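You operate a simulated robot arm through the tools that you are given. There is no shell and no other tool. Be economical: measure what you need, move in short steps, check, and stop when the job is done.

You run a simulated robot arm. Do the job below in one go: nothing can be reset, and whatever is moved stays where it is left.

TASK
Switch the vacuum off, park it in its rest and take its battery out.
Fine: the battery ends in the battery holder. Set down upright: hand vacuum.
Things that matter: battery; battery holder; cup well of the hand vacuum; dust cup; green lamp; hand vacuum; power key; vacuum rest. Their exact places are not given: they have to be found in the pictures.

Only the result counts: the job must be done as asked and must still hold three seconds after the hand-in. Knocking over, shifting, dropping, spilling or breaking anything else fails it.

THE ROBOT
A 7-joint arm with a two-finger parallel gripper on a trunk, on a base that drives. Base frame: it is fixed to the floor where the robot stands at the start and does not move with it; the origin is under the middle of the robot, x ahead of it, y to its left, z up. Readings come in mm, rad, newtons and seconds.
With the tool pointing down near the work surface it reaches from about 100 to 880 mm from the robot's upright axis, wherever it stands. Its first joint turns from -2.007 to 2.007 rad. Places, roughly: battery [-1250, -1250, 1000]; battery holder [-1400, -800, 1200]; cup well of the hand vacuum [700, 0, 500]; power key [700, -100, 600]; vacuum rest [-1300, -1000, 900]. Payload 3.91 kg.
The tool frame sits at the grasp point between the pads (the TCP): z along the fingers, y along the line on which they close. The tips reach 30 mm beyond it. The gripper opens to 110 mm. The fingers are 20 mm wide and 10 mm thick; the gripper's body (48 by 112 mm) begins 55 mm behind the TCP.
Orientation is that of the tool frame in the base frame, as a unit quaternion [x, y, z, w]. With the fingers straight down and closing along the base's y, the tool's x points along the base's -x, its y along +y and its z along -z.

THE INTERFACE
- The arm moves only by the tool arm_command. Its arguments are lists of equal length, an entry for each row: "offset": the shift along the tool's x, y, z in units of 300 mm (1.0 is 300 mm), a list of three; "rot": the turn, a rotation vector about the tool's x, y, z in units of 120 degrees (1.0 is 120 degrees), a list of three. In form: {"offset": [[tx, ty, tz], ...], "rot": [[rx, ry, rz], ...]}. A call has 1 to 20 rows; each row is the pose to reach, as a shift and turn from the pose commanded when the call began, along the tool's axes at that moment. "gripper" is the finger opening in mm, from 0 to 110, set as the call begins (left out, the last holds). A call with a number of a shift or a turn outside -1 to 1 is refused whole. A row lasts 0.2 s, in which the tool goes at most 50 mm and 0.15 rad; a call with a longer step from one row to the next is refused whole, and so is a gripper value outside its range. A pose out of reach is approached as far as the arm can. The call stops where the force on the tool passes 90 N (or 10 N more than at its start, if that is more) or the arm is blocked; 0.2 s more then pass. The fingers move at their own pace (about 153 mm/s each) and stop on an object; they squeeze with about 41 N. The grip force told is the motor's: it shows also when the fingers shut on nothing. Time passes only in rows, and 0.2 s behind the last, so rows that repeat a pose let the fingers close. It gives the time, the measured TCP pose, the force on the tool (base axes), the opening and the grip force at its end, in the units of the frame above (readings bear some noise), with the torque about the TCP (base axes, N m) and any sound that the robot's microphone picked up.
- Cameras (640 x 400 px; columns grow to the right, rows downward): "scene" is now at [215.3, 172.9, 1228.9]; the picture's right is [-0.49, -0.87, 0.00], its down [-0.64, 0.36, -0.68] and it looks along [0.59, -0.34, -0.73] (base axes); focal length 296 px, centre (320, 200). "wrist" rides on the gripper at [72, 17, -103] in the tool frame; the picture's right is [-0.23, 0.97, 0.00], its down [-0.76, -0.18, -0.62] and it looks along [-0.61, -0.14, 0.78] (tool axes); focal length 222 px, centre (320, 200).
- capture(camera): a new picture of that camera. The clock stands still meanwhile.
- raise_lower(by): slides the trunk up (or, below 0, down) by that many mm; the arm and the scene camera ride with it, the base frame stays. It gives what a move gives, with no picture.
- roll_base(legs): drives the robot by 1 to 6 legs, each [ahead, left, turn to the left] in mm, mm and rad, along the robot's own axes; the way and the turn of a leg run together, so that a leg with both is an arc; at most 1500 mm and 3.142 rad a leg. The arm and the cameras ride along, it lands a little off, and it stops where it bumps. It gives what a move gives.
- aim_head(pan, tilt): turns the head with the scene camera to pan (to the left, within 1.396 rad either way) and tilt (down, from -0.506 to 1.204), counted from straight ahead of the robot. It gives what a move gives.
- probe_pixels(camera, pixels): for up to 12 pixels [column, row] of the newest picture of that camera ("zoom" is the newest enlarged one), the place [x, y, z] in the base frame of the surface seen there, good to about 2 mm, but the place of the scene camera against the robot may be out by one fixed shift of up to 18 mm in any direction. The clock stands still meanwhile.
- close_up(camera, box): a new picture of the part [left, top, right, bottom] of that camera's present view, enlarged. The clock stands still meanwhile.
- finish_job(): hands the job in; it is judged then, once.

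Work in short steps. Measure before you move; look again where a grasp or a placing could have gone wrong, and mend it. You have 80 turns and 52 pictures in all, those below and enlarged ones among them. Open the gripper and draw the arm clear of the work before you hand the job in, unless the task says otherwise; then end with one line.

The tools are called after "Request:" as a command line: name --argument value ..., lists and objects as JSON in quotes. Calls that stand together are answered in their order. arm_command: Moves the arm, as the interface text tells. Its arguments: {"type":"object","properties":{"offset":{"type":"array","items":{"type":"array","items":{"type":"number"}}},"rot":{"type":"array","items":{"type":"array","items":{"type":"number"}}},"gripper":{"type":"number"}},"required":["offset","rot"]} The other tools are called the same way: raise_lower (by) slides the trunk up or down; roll_base (legs) drives the base; aim_head (pan, tilt) turns the head that bears the scene camera; capture (camera) takes a picture; probe_pixels (camera, pixels) gives the place of the surface under pixels of a picture; close_up (camera, box) takes an enlarged picture of a part of a camera's view; finish_job () hands the job in.

At the start:

```text
t: 0.0
position: [554.0, 48.8, 921.3]
orientation: [0.0, 1.0, 0.0, 0.0]
wrist_force: [0.8, -0.4, -0.3]
moment: [-0.02, -0.02, -0.04]
gripper_width: 110.0
finger_force: 0.1
trunk travel left (down, up): [-575.0, 415.0]
robot x, y, heading: [-0.3, 0.3, 0.002]
head pan, tilt: [-0.517, 0.826]
```

scene: 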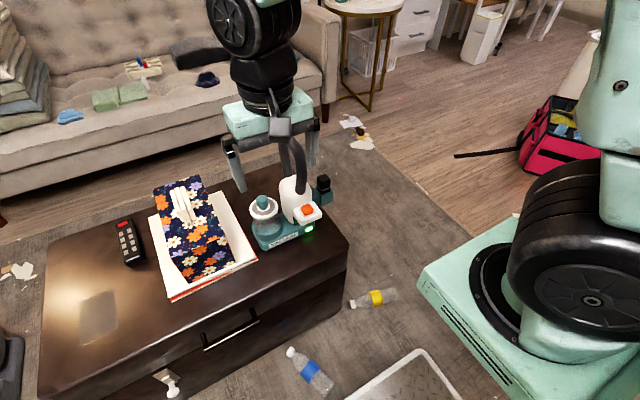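
wrist: 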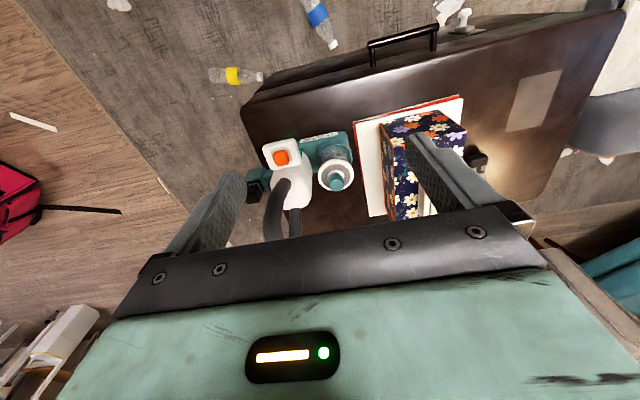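

The vacuum stands at about (290,210) in the scene picture, with the orange power key at (308,210). I enlarge that part.

Request:
close_up --camera "scene" --box '[220, 130, 360, 260]'

Request:
close_up --camera "wrist" --box '[220, 110, 380, 250]'

```text
3.08 times, centred on (290, 195) of scene
```

zoom: 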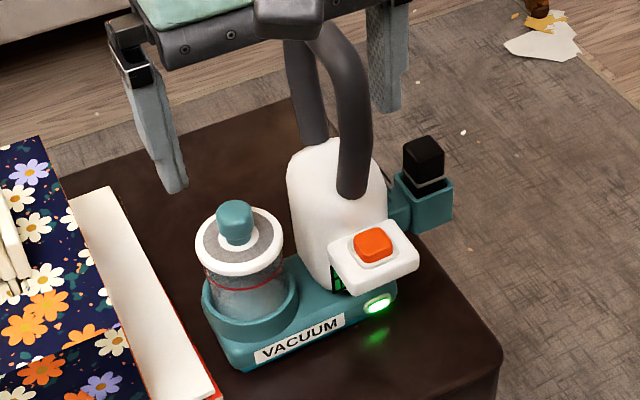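

```text
2.86 times, centred on (300, 180) of wrist
```

zoom: 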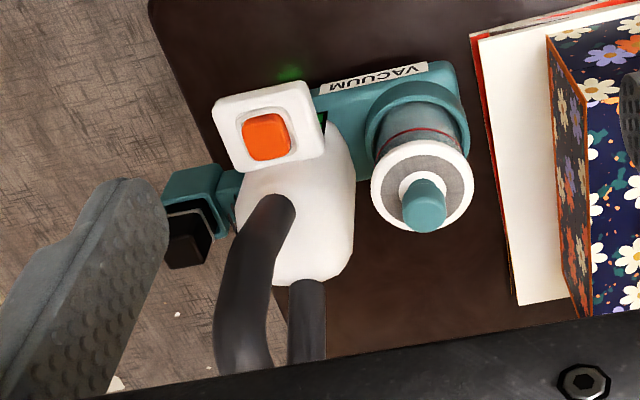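

The green lamp is lit, so the vacuum is running. I probe the parts in the enlarged wrist picture, since the wrist camera carries no fixed shift.

Request:
probe_pixels --camera "zoom" --pixels '[[267, 136], [235, 110], [305, 150], [425, 190], [390, 160], [188, 235], [185, 185], [270, 210], [240, 320], [305, 300], [300, 250], [373, 75]]'

Request:
aim_head --pan -1.39 --tilt 0.3

Request:
capture --camera "scene"

```text
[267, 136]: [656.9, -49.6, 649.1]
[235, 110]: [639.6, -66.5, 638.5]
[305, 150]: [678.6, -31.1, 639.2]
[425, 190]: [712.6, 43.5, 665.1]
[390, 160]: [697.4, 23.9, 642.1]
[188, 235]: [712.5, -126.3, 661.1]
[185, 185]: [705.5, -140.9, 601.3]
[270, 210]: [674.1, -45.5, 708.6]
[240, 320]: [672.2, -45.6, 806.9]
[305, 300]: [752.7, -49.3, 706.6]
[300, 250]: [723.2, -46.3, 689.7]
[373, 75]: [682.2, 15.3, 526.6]
```

```text
t: 1.2
position: [553.4, 48.9, 920.8]
orientation: [-0.001, 1.0, 0.0, 0.0]
wrist_force: [-0.7, -0.8, 0.2]
moment: [-0.02, 0.0, -0.03]
gripper_width: 110.1
finger_force: 0.1
trunk travel left (down, up): [-575.0, 415.0]
robot x, y, heading: [-2.2, 0.5, -0.001]
head pan, tilt: [-1.389, 0.3]
```

```text
47 pictures are left
```

scene: 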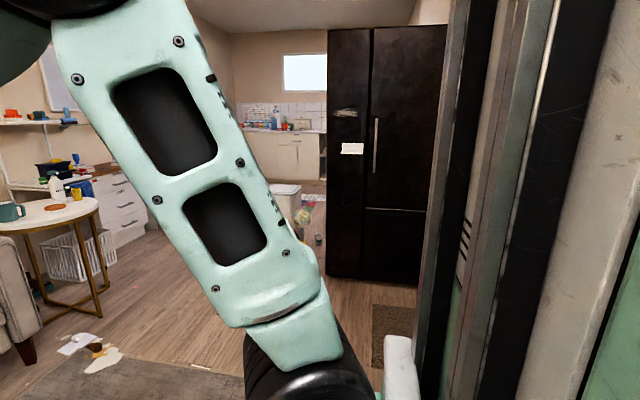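

I look back at the vacuum to measure the handle arch.

Request:
aim_head --pan -0.45 --tilt 0.75

Request:
close_up --camera "scene" --box '[220, 80, 380, 240]'

```text
t: 2.4
position: [551.8, 47.8, 920.4]
orientation: [-0.001, 1.0, 0.0, 0.0]
wrist_force: [-0.7, -0.7, -0.3]
moment: [0.01, -0.04, -0.03]
gripper_width: 109.8
finger_force: 0.0
trunk travel left (down, up): [-575.0, 415.0]
robot x, y, heading: [-1.7, 1.9, -0.002]
head pan, tilt: [-0.45, 0.75]
```

```text
2.50 times, centred on (300, 160) of scene
```

zoom: 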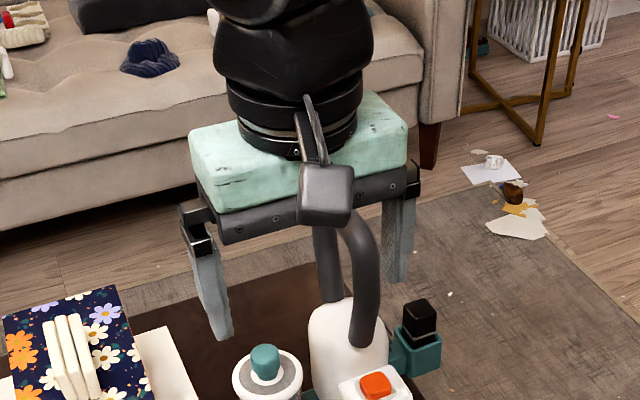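

I probe points along the handle tube and the battery block.

Request:
probe_pixels --camera "zoom" --pixels '[[362, 335], [367, 280], [357, 238], [348, 228], [322, 250], [328, 285], [376, 384], [265, 360], [420, 325], [418, 303], [418, 350], [330, 330]]'

```text
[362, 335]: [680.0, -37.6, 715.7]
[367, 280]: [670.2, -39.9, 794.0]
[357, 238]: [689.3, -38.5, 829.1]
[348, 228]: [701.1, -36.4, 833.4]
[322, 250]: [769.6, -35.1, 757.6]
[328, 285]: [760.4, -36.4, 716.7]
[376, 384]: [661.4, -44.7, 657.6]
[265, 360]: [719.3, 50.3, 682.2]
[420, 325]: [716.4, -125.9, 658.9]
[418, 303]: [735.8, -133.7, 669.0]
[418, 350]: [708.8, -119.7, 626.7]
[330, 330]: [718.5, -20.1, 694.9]
```

The handle top is at about z 830 with x 660–780, and the key is centred near (657,-50,649). I close the fingers, tilt the tool to clear the handle and stop just above the key.

Request:
arm_command --offset '[[0, -0.0833, 0.1], [0, -0.1667, 0.2167], [0, -0.25, 0.3333], [0, -0.3267, 0.4667], [-0.1, -0.3267, 0.5833], [-0.2, -0.3267, 0.6833], [-0.3133, -0.3267, 0.7567], [-0.3133, -0.3267, 0.7567]]' --rot '[[0, -0.07, 0], [0, -0.14, 0], [0, -0.215, 0], [0, -0.2865, 0], [0, -0.2865, 0], [0, -0.2865, 0], [0, -0.2865, 0], [0, -0.2865, 0]]' --gripper 0

Request:
capture --camera "wrist"

Request:
close_up --camera "scene" --box '[220, 130, 400, 260]'

```text
refused: row 3 steps farther than a row can; nothing moved
```

```text
45 pictures are left
```

wrist: 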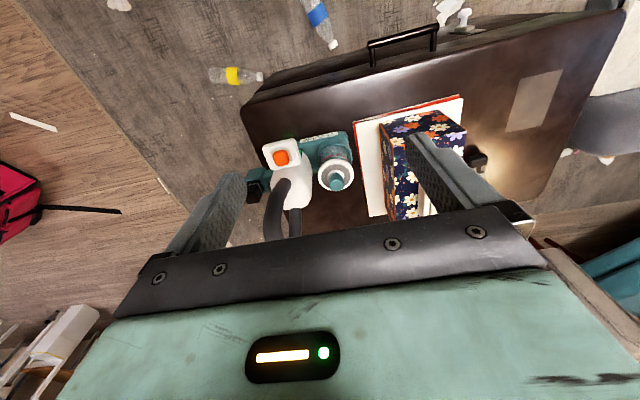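

```text
3.08 times, centred on (310, 195) of scene
```

zoom: 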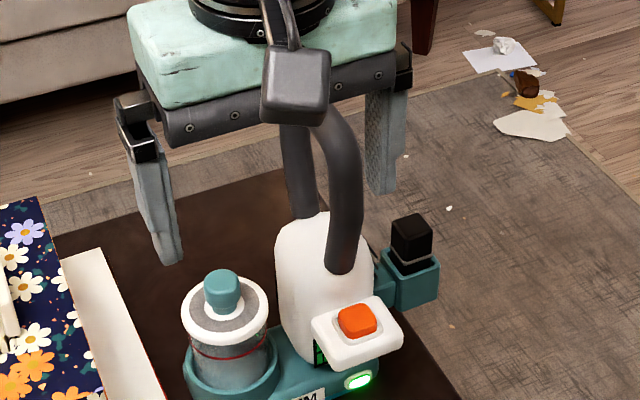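

The step of 0.075 was just over the turn limit, so I use smaller turn steps.

Request:
arm_command --offset '[[0, -0.0833, 0.1], [0, -0.1667, 0.2167], [0, -0.25, 0.3333], [0, -0.3267, 0.4667], [-0.1, -0.3267, 0.5833], [-0.2, -0.3267, 0.6833], [-0.3133, -0.3267, 0.7567], [-0.3133, -0.3267, 0.7567]]' --rot '[[0, -0.07, 0], [0, -0.14, 0], [0, -0.21, 0], [0, -0.28, 0], [0, -0.2865, 0], [0, -0.2865, 0], [0, -0.2865, 0], [0, -0.2865, 0]]' --gripper 0

Request:
capture --camera "wrist"

Request:
close_up --camera "scene" --box '[220, 130, 400, 260]'

```text
t: 4.2
position: [649.2, -48.0, 694.7]
orientation: [0.001, 0.955, 0.0, 0.295]
wrist_force: [-0.1, 1.1, -0.1]
moment: [-0.02, -0.03, 0.0]
gripper_width: 0.0
finger_force: 37.6
out of reach, approached as far as the arm can: row 3, 4, 5
trunk travel left (down, up): [-575.0, 415.0]
robot x, y, heading: [1.3, 2.0, 0.005]
head pan, tilt: [-0.45, 0.75]
```

```text
43 pictures are left
```

wrist: 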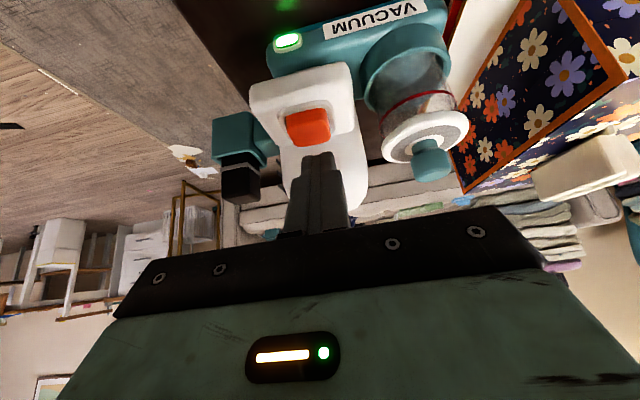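

```text
3.08 times, centred on (310, 195) of scene
```

zoom: 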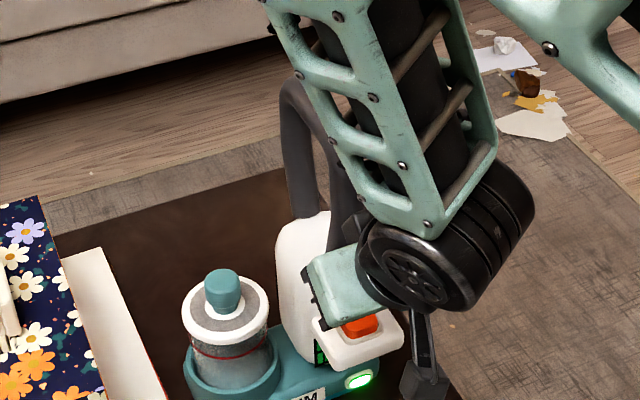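

The key appears at (308,127) in the wrist picture with the closed fingers just above it at (320,165). I probe to refine the position.

Request:
probe_pixels --camera "wrist" --pixels '[[308, 125], [296, 115], [300, 140], [324, 138], [255, 100], [319, 160], [288, 40], [420, 160]]'

```text
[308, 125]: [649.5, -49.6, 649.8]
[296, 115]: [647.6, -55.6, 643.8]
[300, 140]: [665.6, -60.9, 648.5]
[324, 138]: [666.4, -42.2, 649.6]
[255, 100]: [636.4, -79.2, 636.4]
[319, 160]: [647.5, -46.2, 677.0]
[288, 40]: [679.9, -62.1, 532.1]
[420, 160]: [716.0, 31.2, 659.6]
```

The key's top centre is near (657,-50,649) and the finger tip is about 15 mm above it. I press down gently in small steps.

Request:
arm_command --offset '[[0.0151, -0.005, 0.022], [0.0245, -0.005, 0.0358], [0.0301, -0.005, 0.044], [0.0339, -0.005, 0.0495]]' --rot '[[0, 0, 0], [0, 0, 0], [0, 0, 0], [0, 0, 0]]'

Request:
close_up --camera "wrist" --box '[220, 0, 400, 200]'

```text
t: 5.2
position: [648.2, -51.2, 676.3]
orientation: [0.0, 0.955, 0.0, 0.296]
wrist_force: [-1.6, 0.6, 5.4]
moment: [-0.01, -0.01, -0.06]
gripper_width: 0.0
finger_force: 37.8
trunk travel left (down, up): [-575.0, 415.0]
robot x, y, heading: [-3.3, 1.1, -0.0]
head pan, tilt: [-0.45, 0.75]
heard: click
```

```text
2.00 times, centred on (310, 100) of wrist
```

zoom: 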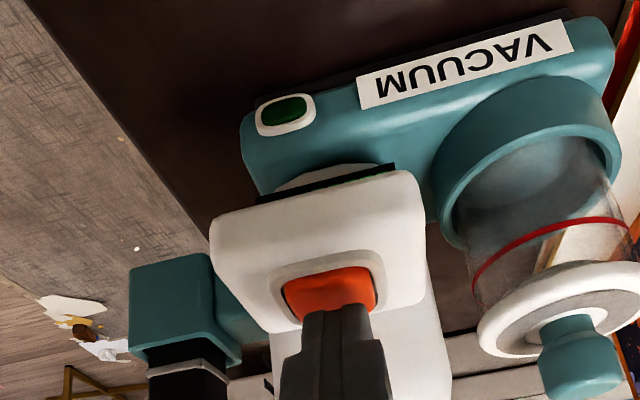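

A click was heard and the lamp went dark. I lift off and back away, straightening the tool and opening the fingers, then look at the handle.

Request:
arm_command --offset '[[-0.0377, 0, -0.055], [0.0347, 0, -0.185], [0.0882, 0, -0.3432], [-0.0022, 0, -0.4752], [-0.0908, 0, -0.6045], [-0.1755, 0, -0.7282], [-0.1755, 0, -0.7282], [-0.1755, 0, -0.7282]]' --rot '[[0, 0, 0], [0, 0, 0], [0, 0, 0], [0, 0.07, 0], [0, 0.14, 0], [0, 0.21, 0], [0, 0.28, 0], [0, 0.2865, 0]]'

Request:
capture --camera "wrist"

Request:
close_up --camera "scene" --box '[220, 80, 400, 260]'

```text
refused: row 3 steps farther than a row can; nothing moved
```

```text
40 pictures are left
```

wrist: 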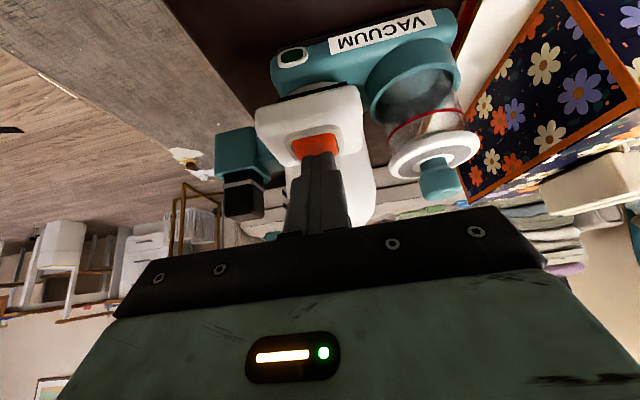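

```text
2.22 times, centred on (310, 170) of scene
```

zoom: 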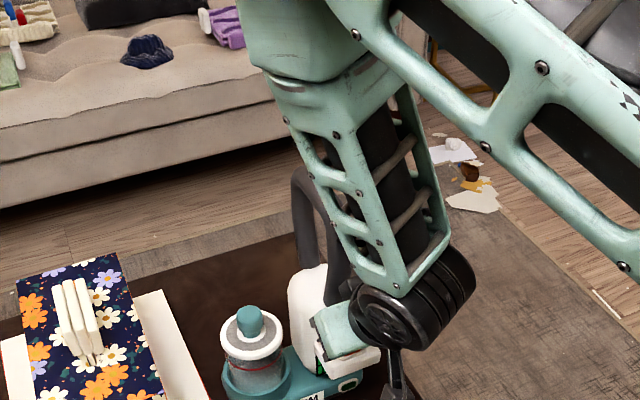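

Same retreat with shorter steps.

Request:
arm_command --offset '[[-0.0377, 0, -0.055], [0.0303, 0, -0.1622], [0.0795, 0, -0.2968], [0.0317, 0, -0.4257], [-0.0531, 0, -0.5494], [-0.1378, 0, -0.6732], [-0.2226, 0, -0.797], [-0.2226, 0, -0.797]]' --rot '[[0, 0, 0], [0, 0, 0], [0, 0, 0], [0, 0.07, 0], [0, 0.14, 0], [0, 0.21, 0], [0, 0.28, 0], [0, 0.2865, 0]]'

```text
t: 7.0
position: [566.9, -50.8, 910.0]
orientation: [0.0, 1.0, 0.0, -0.001]
wrist_force: [-0.6, 0.7, -0.3]
moment: [-0.04, 0.0, 0.0]
gripper_width: 0.0
finger_force: 37.6
out of reach, approached as far as the arm can: row 3, 4
trunk travel left (down, up): [-575.0, 415.0]
robot x, y, heading: [-0.1, -0.3, 0.0]
head pan, tilt: [-0.45, 0.75]
```

The arm is clear and level. I open the gripper and look at the handle from both cameras.

Request:
arm_command --offset '[[0, 0, -0.05], [0, 0, -0.05], [0, 0, -0.05]]' --rot '[[0, 0, 0], [0, 0, 0], [0, 0, 0]]' --gripper 90

Request:
capture --camera "wrist"

Request:
close_up --camera "scene" --box '[220, 100, 400, 280]'

```text
t: 7.8
position: [566.6, -50.6, 924.9]
orientation: [0.0, 1.0, 0.0, 0.0]
wrist_force: [-0.3, 0.0, -0.1]
moment: [0.0, 0.01, 0.03]
gripper_width: 90.0
finger_force: 0.1
trunk travel left (down, up): [-575.0, 415.0]
robot x, y, heading: [4.2, -1.4, 0.0]
head pan, tilt: [-0.45, 0.75]
```

```text
38 pictures are left
```

wrist: 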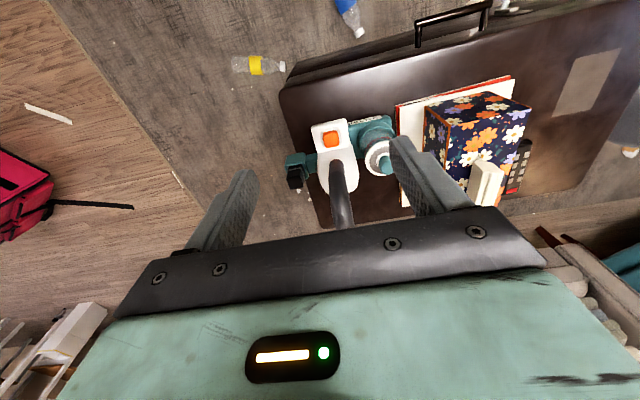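

```text
2.22 times, centred on (310, 190) of scene
```

zoom: 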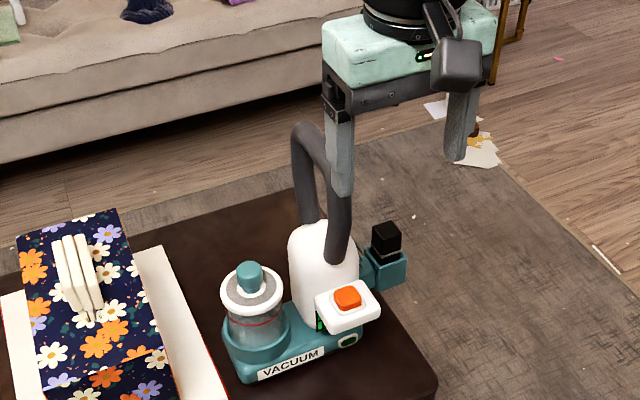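

I probe the arch of the handle, now visible at zoom (295–350,120–250), to find its top and middle.

Request:
probe_pixels --camera "zoom" --pixels '[[307, 130], [298, 135], [315, 140], [325, 155], [305, 190], [296, 160], [338, 210], [340, 250], [347, 298], [250, 270], [386, 235], [260, 360]]'

Request:
probe_pixels --camera "wrist" --pixels '[[341, 180], [342, 200], [344, 222], [332, 139], [376, 160], [295, 176]]'

```text
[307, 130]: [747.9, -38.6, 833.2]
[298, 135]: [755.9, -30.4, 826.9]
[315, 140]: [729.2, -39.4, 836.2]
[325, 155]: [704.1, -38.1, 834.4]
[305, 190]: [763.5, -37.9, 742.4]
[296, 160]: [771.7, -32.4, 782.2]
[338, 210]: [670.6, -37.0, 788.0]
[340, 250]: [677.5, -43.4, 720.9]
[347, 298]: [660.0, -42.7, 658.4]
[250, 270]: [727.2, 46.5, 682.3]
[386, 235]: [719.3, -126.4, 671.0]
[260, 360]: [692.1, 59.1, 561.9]
```

```text
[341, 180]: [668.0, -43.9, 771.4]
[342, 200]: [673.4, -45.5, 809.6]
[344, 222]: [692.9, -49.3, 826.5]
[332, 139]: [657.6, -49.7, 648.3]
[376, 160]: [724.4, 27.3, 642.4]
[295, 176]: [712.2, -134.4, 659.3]
```

Corrected by the wrist readings, the handle's top bar runs x 695–745 at y ≈ -48, with its top at z ≈ 828. I move over it and look before lowering.

Request:
arm_command --offset '[[-0.15, 0.007, 0], [-0.3, 0.007, 0], [-0.45, 0.007, 0], [-0.505, 0.007, 0], [-0.505, 0.007, 0]]' --rot '[[0, 0, 0], [0, 0, 0], [0, 0, 0], [0, 0, 0], [0, 0, 0]]'

Request:
close_up --camera "scene" --box '[220, 80, 400, 260]'

```text
t: 9.0
position: [718.8, -48.7, 924.6]
orientation: [0.0, 1.0, 0.0, 0.0]
wrist_force: [0.1, 0.4, 0.8]
moment: [0.02, -0.01, -0.02]
gripper_width: 90.1
finger_force: 0.0
trunk travel left (down, up): [-575.0, 415.0]
robot x, y, heading: [-1.0, 3.5, -0.0]
head pan, tilt: [-0.45, 0.75]
```

```text
2.22 times, centred on (310, 170) of scene
```

zoom: 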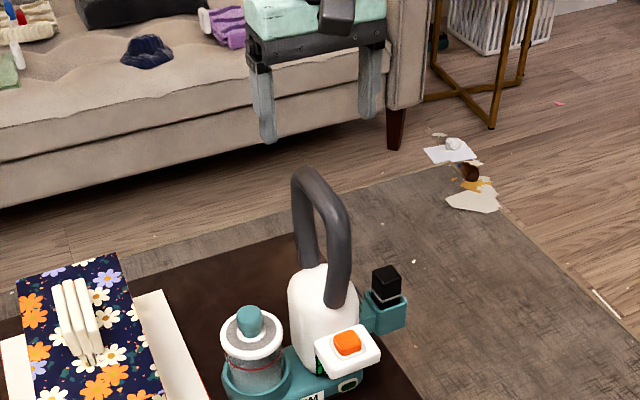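

The arch is clear below the open fingers. I lower 115 mm and then close on the bar.

Request:
arm_command --offset '[[0, 0, 0.14], [0, 0, 0.28], [0, 0, 0.385], [0, 0, 0.385]]' --rot '[[0, 0, 0], [0, 0, 0], [0, 0, 0], [0, 0, 0]]'

Request:
arm_command --offset '[[0, 0, 0], [0, 0, 0], [0, 0, 0], [0, 0, 0]]' --rot '[[0, 0, 0], [0, 0, 0], [0, 0, 0], [0, 0, 0]]' --gripper 0

Request:
close_up --camera "scene" --box '[220, 80, 400, 260]'

```text
t: 10.0
position: [718.7, -48.9, 810.8]
orientation: [0.001, 1.0, 0.0, -0.001]
wrist_force: [0.6, -0.1, -1.0]
moment: [-0.01, 0.01, -0.02]
gripper_width: 90.1
finger_force: 0.1
trunk travel left (down, up): [-575.0, 415.0]
robot x, y, heading: [-0.3, 0.7, 0.0]
head pan, tilt: [-0.45, 0.75]
```

```text
t: 11.0
position: [717.4, -50.5, 811.2]
orientation: [0.0, 1.0, -0.001, -0.001]
wrist_force: [-0.4, -3.2, -0.4]
moment: [-0.12, -0.23, -0.1]
gripper_width: 25.9
finger_force: 41.4
trunk travel left (down, up): [-575.0, 415.0]
robot x, y, heading: [1.4, 2.1, 0.001]
head pan, tilt: [-0.45, 0.75]
```

```text
2.22 times, centred on (310, 170) of scene
```

zoom: 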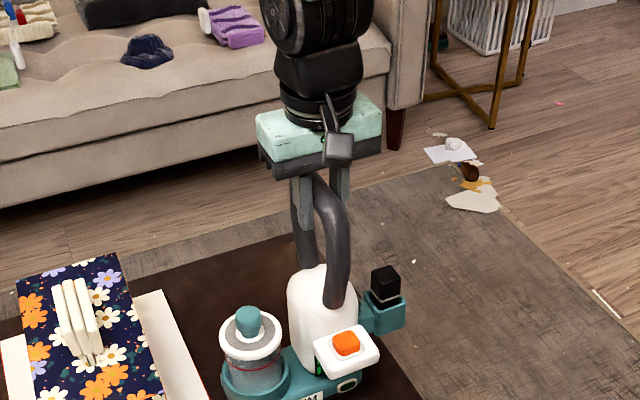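

The bar (26 mm) is held. I lift 30 mm slowly and check the weight and the tilt.

Request:
arm_command --offset '[[0, 0, -0.02], [0, 0, -0.05], [0, 0, -0.1], [0, 0, -0.1], [0, 0, -0.1]]' --rot '[[0, 0, 0], [0, 0, 0], [0, 0, 0], [0, 0, 0], [0, 0, 0]]'

Request:
close_up --camera "scene" --box '[220, 80, 400, 260]'

Request:
close_up --camera "wrist" --box '[200, 60, 440, 260]'

```text
t: 12.2
position: [719.1, -48.0, 840.2]
orientation: [0.0, 1.0, 0.0, 0.0]
wrist_force: [-0.9, -0.1, -10.7]
moment: [-0.13, 0.03, -0.01]
gripper_width: 25.7
finger_force: 41.2
trunk travel left (down, up): [-575.0, 415.0]
robot x, y, heading: [1.8, 0.7, -0.002]
head pan, tilt: [-0.45, 0.75]
```

```text
2.22 times, centred on (310, 170) of scene
```

zoom: 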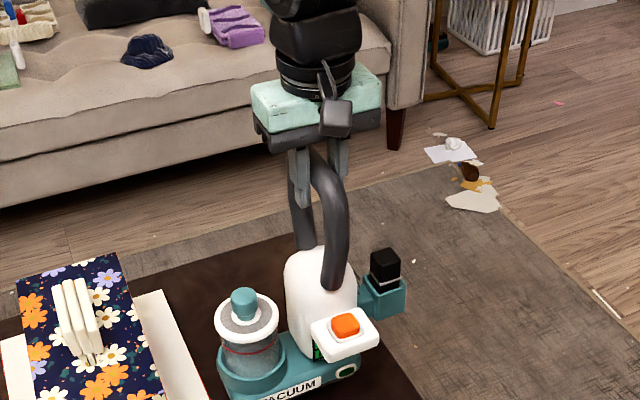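

```text
2.00 times, centred on (320, 160) of wrist
```

zoom: 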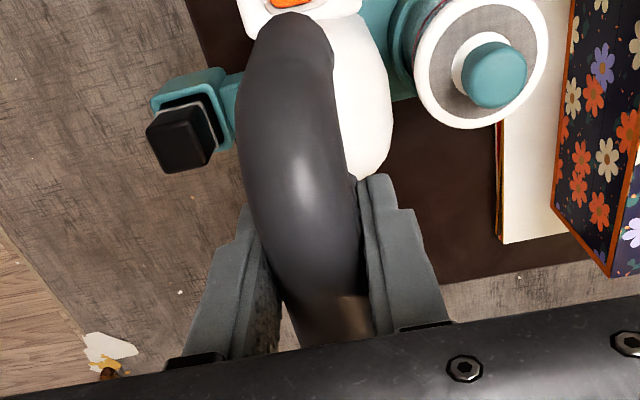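

The vacuum hangs level with the cup and battery in place, about 1.1 kg. I raise the trunk and then draw the arm in before driving.

Request:
raise_lower --by 380

Request:
arm_command --offset '[[0.08, 0, 0], [0.2, 0, 0], [0.33, 0, 0], [0.46, 0, 0], [0.59, 0, 0], [0.7, 0, 0], [0.75, 0, 0], [0.75, 0, 0]]' --rot '[[0, 0, 0], [0, 0, 0], [0, 0, 0], [0, 0, 0], [0, 0, 0], [0, 0, 0], [0, 0, 0], [0, 0, 0]]'

Request:
aim_head --pan -1.39 --tilt 0.4

Request:
capture --camera "scene"

```text
t: 15.9
position: [719.0, -47.2, 1220.7]
orientation: [0.0, 1.0, 0.0, 0.0]
wrist_force: [-1.1, -0.2, -10.3]
moment: [-0.1, 0.05, -0.01]
gripper_width: 26.1
finger_force: 40.7
trunk travel left (down, up): [-955.0, 35.0]
robot x, y, heading: [0.0, 0.4, 0.0]
head pan, tilt: [-0.45, 0.75]
```

```text
t: 17.7
position: [494.7, -46.4, 1222.4]
orientation: [0.0, 1.0, 0.0, 0.0]
wrist_force: [-0.1, -0.3, -10.9]
moment: [-0.13, 0.06, 0.0]
gripper_width: 25.8
finger_force: 41.2
trunk travel left (down, up): [-955.0, 35.0]
robot x, y, heading: [0.2, -1.7, 0.001]
head pan, tilt: [-0.45, 0.75]
```

```text
t: 18.9
position: [494.0, -47.5, 1222.9]
orientation: [0.0, 1.0, 0.0, 0.0]
wrist_force: [-0.5, -0.5, -11.1]
moment: [-0.12, 0.04, 0.01]
gripper_width: 26.1
finger_force: 40.9
trunk travel left (down, up): [-955.0, 35.0]
robot x, y, heading: [-1.4, 5.7, 0.001]
head pan, tilt: [-1.389, 0.4]
```

```text
32 pictures are left
```

scene: 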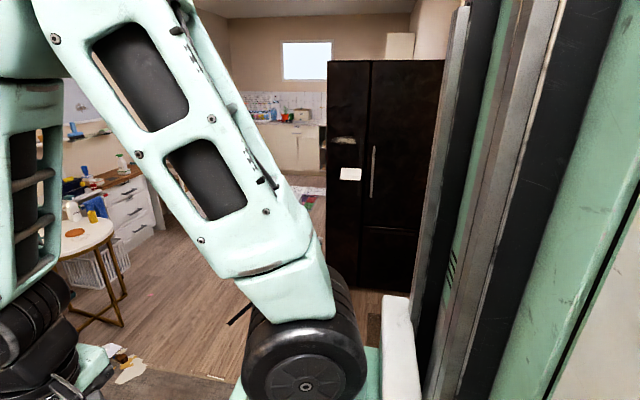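

The floor to the right is open. I turn right in place by 1.3 rad and look further round.

Request:
roll_base --legs '[[0, 0, -0.65], [0, 0, -0.65]]'

Request:
aim_head --pan -1.1 --tilt 0.4

Request:
capture --camera "scene"

```text
t: 20.5
position: [443.6, -224.4, 1221.6]
orientation: [0.184, 0.983, 0.0, -0.001]
wrist_force: [-0.3, -0.9, -10.1]
moment: [-0.1, 0.06, 0.0]
gripper_width: 26.0
finger_force: 41.2
trunk travel left (down, up): [-955.0, 35.0]
robot x, y, heading: [0.1, -2.2, -0.373]
head pan, tilt: [-1.389, 0.4]
stopped in leg 1: the robot was blocked; the commanded pose is now the measured one
```

```text
t: 21.2
position: [444.0, -224.2, 1221.4]
orientation: [0.184, 0.983, -0.001, -0.002]
wrist_force: [0.7, 0.7, -11.4]
moment: [-0.05, 0.06, 0.0]
gripper_width: 26.0
finger_force: 41.1
trunk travel left (down, up): [-955.0, 35.0]
robot x, y, heading: [0.0, 4.2, -0.371]
head pan, tilt: [-1.1, 0.4]
```

```text
31 pictures are left
```

scene: 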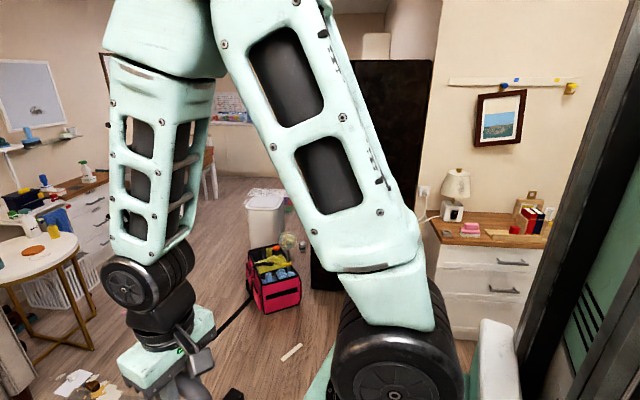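

Something blocked the turn, most likely a base corner against the coffee table. Before backing off I check the floor to the right and behind.

Request:
aim_head --pan -1.39 --tilt 0.8

Request:
capture --camera "scene"

Request:
aim_head --pan 1.39 --tilt 0.7

Request:
capture --camera "scene"

```text
t: 22.1
position: [443.0, -223.7, 1221.9]
orientation: [0.185, 0.983, -0.001, -0.001]
wrist_force: [0.5, -0.3, -10.5]
moment: [-0.07, 0.09, 0.01]
gripper_width: 25.8
finger_force: 41.5
trunk travel left (down, up): [-955.0, 35.0]
robot x, y, heading: [-1.0, 1.7, -0.371]
head pan, tilt: [-1.389, 0.799]
```

```text
30 pictures are left
```

scene: 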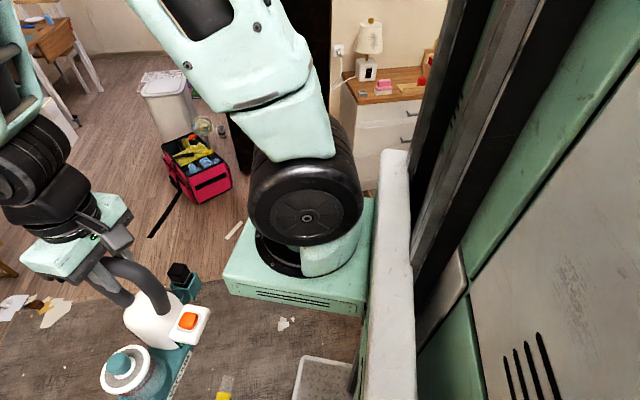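

```text
t: 24.6
position: [442.7, -223.1, 1222.0]
orientation: [0.184, 0.983, 0.0, -0.001]
wrist_force: [-0.1, -0.7, -10.9]
moment: [-0.11, 0.07, 0.01]
gripper_width: 25.9
finger_force: 41.3
trunk travel left (down, up): [-955.0, 35.0]
robot x, y, heading: [2.3, -2.6, -0.378]
head pan, tilt: [1.389, 0.7]
```

```text
29 pictures are left
```

scene: 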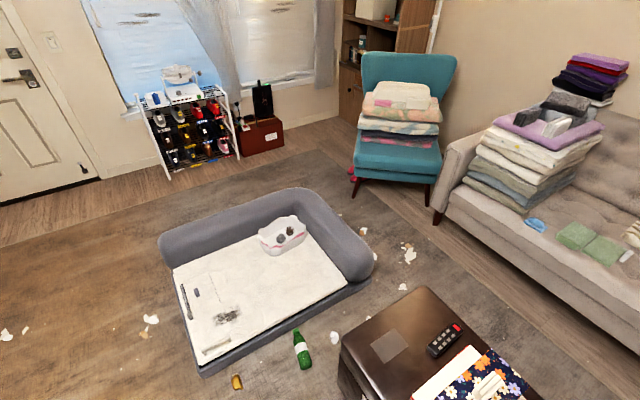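

I probe the dog bed, the green bottle and table points to know the clearance before backing off.

Request:
probe_pixels --camera "scene" --pixels '[[200, 372], [162, 250], [302, 360], [238, 382], [345, 345], [360, 285], [100, 380], [10, 330], [345, 390]]'

```text
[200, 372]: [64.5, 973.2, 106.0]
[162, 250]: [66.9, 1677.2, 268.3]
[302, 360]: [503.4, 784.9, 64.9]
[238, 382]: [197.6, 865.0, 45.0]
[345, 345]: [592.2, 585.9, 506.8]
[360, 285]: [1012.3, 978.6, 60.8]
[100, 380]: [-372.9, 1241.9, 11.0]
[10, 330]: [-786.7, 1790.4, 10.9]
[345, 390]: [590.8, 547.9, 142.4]
```

The left and rear-left are free. I back straight away from the table by about 250 mm and then turn right.

Request:
roll_base --legs '[[-233, -90, 0], [0, 0, -0.9]]'

Request:
aim_head --pan -1.2 --tilt 0.4

Request:
capture --camera "scene"

```text
t: 28.7
position: [-157.3, -486.5, 1222.0]
orientation: [0.599, 0.8, -0.001, -0.001]
wrist_force: [0.0, 0.3, -10.6]
moment: [0.03, 0.07, -0.01]
gripper_width: 26.0
finger_force: 40.9
trunk travel left (down, up): [-955.0, 35.0]
robot x, y, heading: [-251.6, 5.9, -1.286]
head pan, tilt: [1.389, 0.7]
```

```text
t: 31.1
position: [-156.0, -486.3, 1221.7]
orientation: [0.599, 0.8, 0.0, -0.002]
wrist_force: [0.8, -0.4, -9.5]
moment: [0.06, 0.13, -0.01]
gripper_width: 25.9
finger_force: 40.9
trunk travel left (down, up): [-955.0, 35.0]
robot x, y, heading: [-249.5, 4.6, -1.285]
head pan, tilt: [-1.201, 0.4]
```

```text
28 pictures are left
```

scene: 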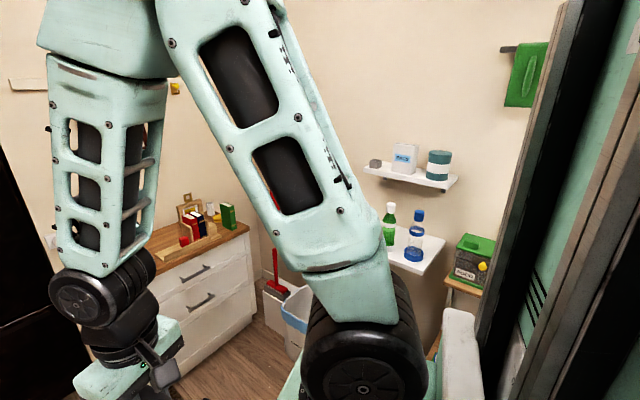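

A corner with a wall shelf and a small white table comes into view. I turn another 0.85 rad to the right and look ahead.

Request:
roll_base --legs '[[0, 0, -0.85]]'

Request:
aim_head --pan -0.6 --tilt 0.4

Request:
capture --camera "scene"

Request:
aim_head --pan 0.3 --tilt 0.4

Request:
capture --camera "scene"

```text
t: 33.7
position: [-558.5, -387.5, 1221.3]
orientation: [0.879, 0.477, 0.0, -0.001]
wrist_force: [0.6, 1.2, -11.8]
moment: [0.08, 0.09, 0.0]
gripper_width: 26.1
finger_force: 41.1
trunk travel left (down, up): [-955.0, 35.0]
robot x, y, heading: [-252.2, -1.5, -2.147]
head pan, tilt: [-1.201, 0.4]
```

```text
t: 34.7
position: [-558.8, -387.5, 1222.2]
orientation: [0.878, 0.478, 0.001, -0.001]
wrist_force: [-0.5, -0.1, -10.5]
moment: [0.13, 0.05, -0.03]
gripper_width: 25.7
finger_force: 40.9
trunk travel left (down, up): [-955.0, 35.0]
robot x, y, heading: [-246.3, 3.7, -2.144]
head pan, tilt: [-0.6, 0.4]
```

```text
27 pictures are left
```

scene: 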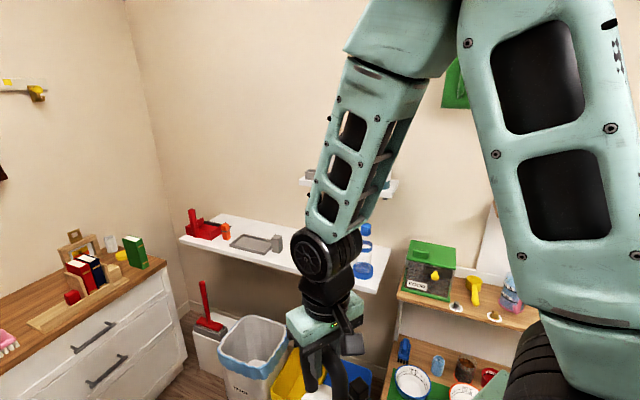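

```text
t: 35.9
position: [-559.4, -387.7, 1221.3]
orientation: [0.878, 0.478, 0.0, -0.001]
wrist_force: [1.0, -0.2, -9.9]
moment: [0.09, 0.03, 0.02]
gripper_width: 25.8
finger_force: 41.6
trunk travel left (down, up): [-955.0, 35.0]
robot x, y, heading: [-250.3, -1.5, -2.146]
head pan, tilt: [0.3, 0.4]
```

```text
26 pictures are left
```

scene: 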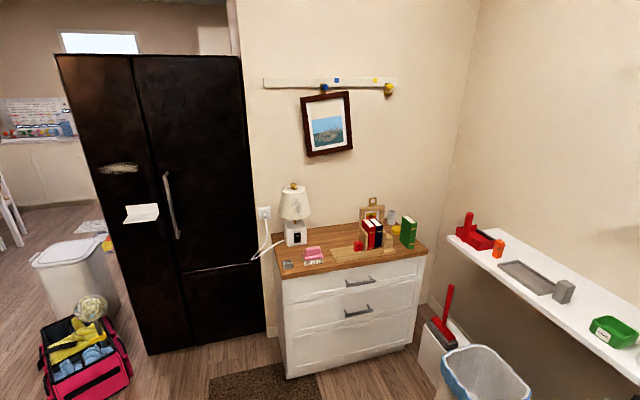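

The white wall shelf carries a red item, a grey tray, a grey block and a green tray. I enlarge it.

Request:
close_up --camera "scene" --box '[430, 190, 640, 390]'

Request:
probe_pixels --camera "zoom" --pixels '[[70, 90], [130, 120], [205, 180], [250, 235], [340, 280], [415, 315], [400, 280], [560, 420], [300, 300], [110, 170], [200, 150], [380, 300]]'

```text
2.00 times, centred on (535, 290) of scene
```

zoom: 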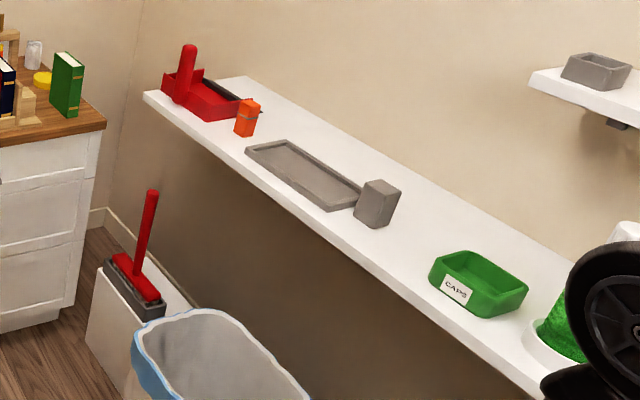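

```text
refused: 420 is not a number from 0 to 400
```

The grey tray looks like the vacuum rest, and the small grey open box on the upper shelf looks like the battery holder. I probe them and the orange item.

Request:
probe_pixels --camera "zoom" --pixels '[[247, 110], [247, 130], [250, 150], [290, 142], [328, 205], [300, 170], [378, 190], [362, 215], [595, 72], [565, 65], [630, 85], [475, 285]]'

```text
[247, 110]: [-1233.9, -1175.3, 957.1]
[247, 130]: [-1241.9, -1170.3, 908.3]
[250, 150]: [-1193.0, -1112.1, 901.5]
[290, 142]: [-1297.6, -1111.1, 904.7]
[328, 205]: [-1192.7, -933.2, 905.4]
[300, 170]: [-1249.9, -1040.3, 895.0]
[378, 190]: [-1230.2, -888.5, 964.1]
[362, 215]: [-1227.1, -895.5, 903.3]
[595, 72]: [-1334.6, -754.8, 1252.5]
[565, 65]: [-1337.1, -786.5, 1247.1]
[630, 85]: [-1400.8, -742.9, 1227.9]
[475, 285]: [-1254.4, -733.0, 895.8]
```

I probe the bin and dustpan stand on the floor and take a sharper look at the orange item and tray.

Request:
probe_pixels --camera "zoom" --pixels '[[140, 340], [225, 315], [290, 380], [150, 310], [90, 350], [80, 300], [160, 100], [500, 340], [320, 260], [60, 125]]'

Request:
close_up --camera "scene" --box '[500, 220, 590, 310]'

Request:
close_up --camera "scene" --box '[440, 200, 530, 270]'

```text
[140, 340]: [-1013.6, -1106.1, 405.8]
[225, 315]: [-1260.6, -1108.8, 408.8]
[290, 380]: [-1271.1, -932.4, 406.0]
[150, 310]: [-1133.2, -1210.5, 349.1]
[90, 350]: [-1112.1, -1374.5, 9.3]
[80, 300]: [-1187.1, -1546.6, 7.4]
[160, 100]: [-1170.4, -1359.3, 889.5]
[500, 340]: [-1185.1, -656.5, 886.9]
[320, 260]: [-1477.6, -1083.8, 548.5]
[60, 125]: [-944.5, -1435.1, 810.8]
```

```text
4.44 times, centred on (545, 265) of scene
```

zoom: 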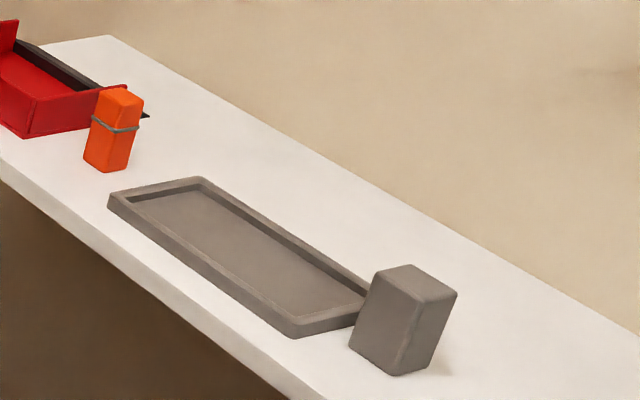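

```text
5.71 times, centred on (485, 235) of scene
```

zoom: 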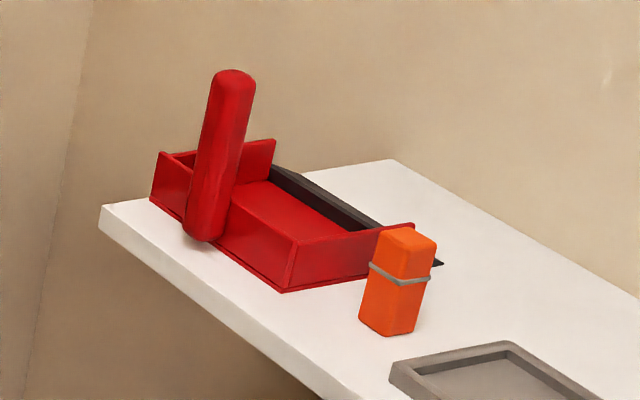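

Neither the orange item nor the grey block is plugged into the vacuum, and the black ringed block in its socket is the vacuum's own battery. I draw the arm in, raise fully, turn to face the shelf and approach part of the way.

Request:
arm_command --offset '[[0.1, 0, 0], [0.2, 0, 0], [0.3, 0, 0], [0.3, 0, 0]]' --rot '[[0, 0, 0], [0, 0, 0], [0, 0, 0], [0, 0, 0]]'

Request:
raise_lower --by 35

Request:
roll_base --legs '[[0, 0, -0.995], [200, 850, 0]]'

Request:
aim_head --pan -0.3 --tilt 0.6

Request:
capture --camera "scene"

```text
t: 36.9
position: [-525.0, -388.2, 1235.0]
orientation: [0.878, 0.478, 0.001, -0.001]
wrist_force: [1.3, -0.2, -10.1]
moment: [0.1, 0.03, -0.03]
gripper_width: 25.8
finger_force: 41.5
out of reach, approached as far as the arm can: row 1, 2, 3, 4
trunk travel left (down, up): [-955.0, 35.0]
robot x, y, heading: [-251.4, -1.2, -2.146]
head pan, tilt: [0.3, 0.4]
```

```text
t: 37.7
position: [-524.9, -386.2, 1269.9]
orientation: [0.878, 0.478, 0.001, -0.002]
wrist_force: [-0.3, 0.1, -10.4]
moment: [0.09, 0.04, 0.0]
gripper_width: 25.8
finger_force: 41.0
trunk travel left (down, up): [-990.0, 0.0]
robot x, y, heading: [-251.3, 3.7, -2.146]
head pan, tilt: [0.3, 0.4]
```

```text
t: 45.0
position: [-950.4, -825.3, 1269.5]
orientation: [1.0, -0.016, 0.002, -0.001]
wrist_force: [-0.2, 0.0, -10.7]
moment: [0.11, -0.05, 0.0]
gripper_width: 26.0
finger_force: 40.7
trunk travel left (down, up): [-990.0, 0.0]
robot x, y, heading: [-470.0, -860.7, 3.111]
head pan, tilt: [0.3, 0.4]
```

```text
t: 46.0
position: [-949.8, -825.4, 1271.1]
orientation: [1.0, -0.016, 0.002, -0.001]
wrist_force: [0.0, -1.3, -10.3]
moment: [0.06, -0.08, -0.01]
gripper_width: 25.8
finger_force: 41.4
trunk travel left (down, up): [-990.0, 0.0]
robot x, y, heading: [-474.2, -859.5, 3.108]
head pan, tilt: [-0.3, 0.6]
```

```text
22 pictures are left
```

scene: 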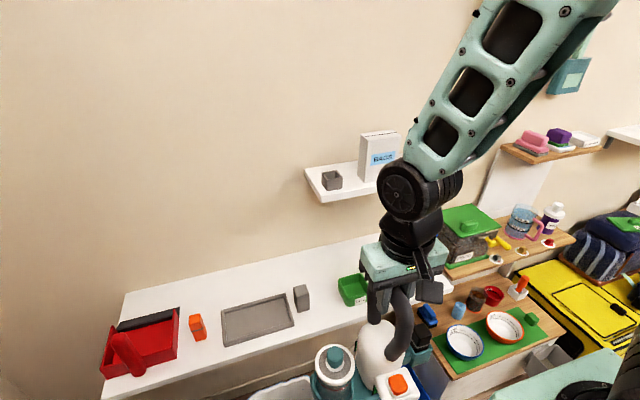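

I enlarge the held vacuum and the rest area to measure both with the same camera.

Request:
close_up --camera "scene" --box '[290, 280, 450, 400]'

Request:
probe_pixels --camera "zoom" --pixels '[[180, 285], [175, 320], [440, 407], [520, 200], [545, 225], [430, 200]]'

Request:
close_up --camera "scene" --box '[180, 260, 330, 360]'

Request:
probe_pixels --camera "zoom" --pixels '[[60, 220], [60, 260], [175, 210], [190, 360], [430, 165], [480, 265], [320, 260], [520, 130], [515, 200], [540, 220], [250, 150], [300, 350]]'

```text
3.33 times, centred on (370, 340) of scene
```

zoom: 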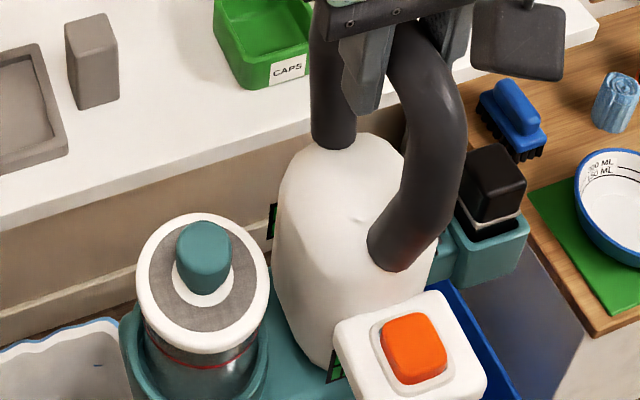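

```text
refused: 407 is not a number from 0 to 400
```

```text
4.00 times, centred on (255, 310) of scene
```

zoom: 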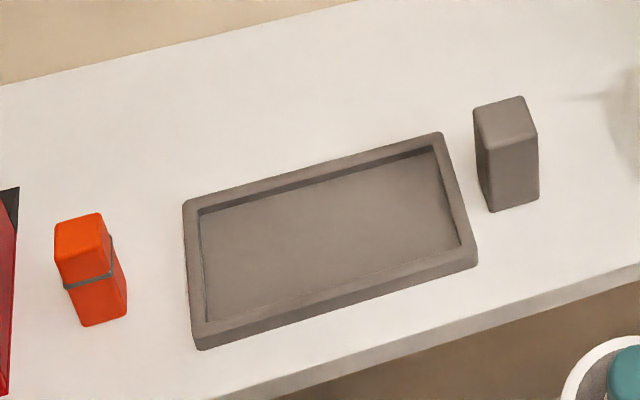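

```text
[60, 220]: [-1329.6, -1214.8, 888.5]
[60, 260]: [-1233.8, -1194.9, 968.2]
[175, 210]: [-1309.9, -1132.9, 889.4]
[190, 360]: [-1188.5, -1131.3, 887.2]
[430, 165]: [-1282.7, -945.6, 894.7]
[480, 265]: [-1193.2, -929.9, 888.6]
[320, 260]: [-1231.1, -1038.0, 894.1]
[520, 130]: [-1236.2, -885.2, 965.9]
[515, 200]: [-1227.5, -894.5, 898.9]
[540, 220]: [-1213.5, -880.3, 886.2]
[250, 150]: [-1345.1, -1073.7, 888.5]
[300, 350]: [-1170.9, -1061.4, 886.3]
```

I take a wrist picture to measure the vacuum's footprint relative to the gripper.

Request:
close_up --camera "wrist" --box '[200, 20, 456, 180]'

Request:
probe_pixels --camera "scene" --pixels '[[334, 356], [311, 390], [420, 343], [428, 350], [418, 330], [398, 385], [412, 369], [425, 358]]'

```text
2.50 times, centred on (328, 100) of wrist
```

zoom: 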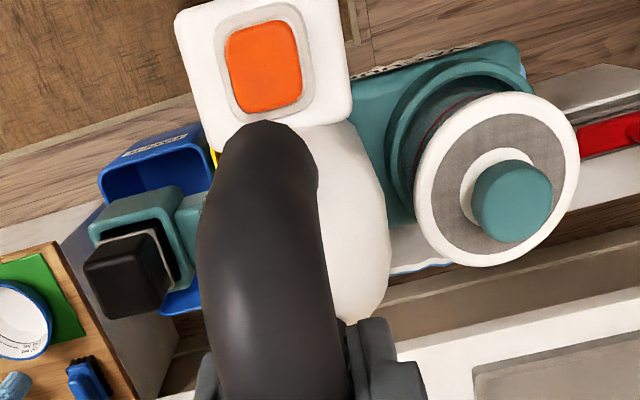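

```text
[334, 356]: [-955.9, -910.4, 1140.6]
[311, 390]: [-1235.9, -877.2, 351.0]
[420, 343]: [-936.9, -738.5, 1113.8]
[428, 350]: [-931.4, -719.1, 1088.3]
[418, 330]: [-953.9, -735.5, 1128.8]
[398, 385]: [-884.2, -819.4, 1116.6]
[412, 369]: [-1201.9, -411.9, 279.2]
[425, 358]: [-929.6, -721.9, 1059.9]
```

I probe base edges and socket edges in this enlarged wrist picture.

Request:
probe_pixels --camera "zoom" --pixels '[[518, 50], [370, 80], [450, 58], [522, 75], [400, 210], [262, 65], [510, 200], [120, 270], [140, 200], [130, 215], [105, 235], [375, 180]]'

```text
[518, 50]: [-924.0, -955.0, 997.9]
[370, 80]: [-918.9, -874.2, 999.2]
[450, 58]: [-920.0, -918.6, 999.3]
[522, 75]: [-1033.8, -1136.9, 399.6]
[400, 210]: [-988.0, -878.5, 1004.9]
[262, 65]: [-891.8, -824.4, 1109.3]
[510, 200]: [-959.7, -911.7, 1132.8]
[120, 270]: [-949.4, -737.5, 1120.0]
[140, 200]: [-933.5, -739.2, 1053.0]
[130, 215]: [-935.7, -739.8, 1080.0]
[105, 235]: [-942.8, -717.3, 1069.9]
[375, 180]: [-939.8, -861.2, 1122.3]
```

The socket will overhang the grey block beside the rest, so I measure the underside height of the socket carefully.

Request:
close_up --camera "scene" --box '[395, 315, 450, 385]'

```text
5.71 times, centred on (422, 350) of scene
```

zoom: 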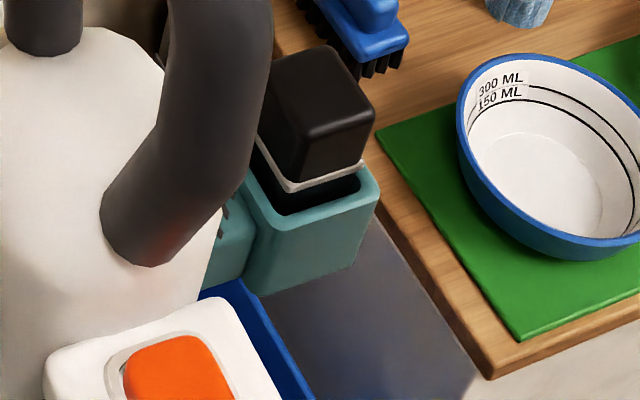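

Request:
probe_pixels --camera "zoom" --pixels '[[265, 288], [262, 293], [345, 260], [300, 278], [290, 230], [375, 190], [225, 260], [320, 120], [345, 55], [275, 60], [330, 185], [230, 280]]'

```text
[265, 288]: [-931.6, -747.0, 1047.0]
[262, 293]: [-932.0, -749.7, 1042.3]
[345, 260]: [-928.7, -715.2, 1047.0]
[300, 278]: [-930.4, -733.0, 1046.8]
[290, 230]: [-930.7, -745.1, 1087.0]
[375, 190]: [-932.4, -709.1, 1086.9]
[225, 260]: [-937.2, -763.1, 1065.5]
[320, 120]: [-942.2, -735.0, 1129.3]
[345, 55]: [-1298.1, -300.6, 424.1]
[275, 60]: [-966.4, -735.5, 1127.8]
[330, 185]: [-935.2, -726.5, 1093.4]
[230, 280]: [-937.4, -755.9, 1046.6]
```

The socket underside is about 76–80 mm above the vacuum's base, and the grey block only stands about 71 mm above the rest floor, so it should clear narrowly. I move the base nearer (100 ahead, 115 left), correct the heading, and look at the rest through the wrist camera.

Request:
roll_base --legs '[[100, 115, 0.03]]'

Request:
aim_head --pan 0.1 --tilt 0.75

Request:
capture --camera "scene"

```text
t: 47.3
position: [-1051.6, -954.5, 1269.3]
orientation: [1.0, 0.0, 0.001, -0.001]
wrist_force: [0.5, 0.5, -11.4]
moment: [0.1, -0.08, -0.01]
gripper_width: 25.8
finger_force: 40.8
trunk travel left (down, up): [-990.0, 0.0]
robot x, y, heading: [-577.4, -975.0, 3.136]
head pan, tilt: [-0.3, 0.6]
```

```text
t: 48.2
position: [-1051.9, -955.5, 1269.6]
orientation: [1.0, -0.001, 0.002, 0.0]
wrist_force: [0.3, 0.2, -11.1]
moment: [0.11, -0.08, 0.02]
gripper_width: 25.8
finger_force: 41.4
trunk travel left (down, up): [-990.0, 0.0]
robot x, y, heading: [-573.7, -973.2, 3.138]
head pan, tilt: [0.099, 0.75]
```

```text
17 pictures are left
```

scene: 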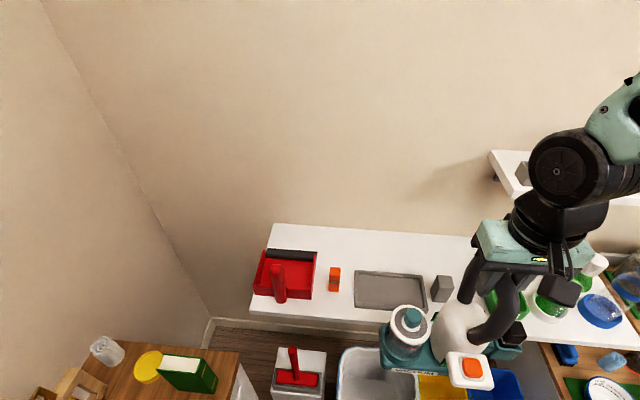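

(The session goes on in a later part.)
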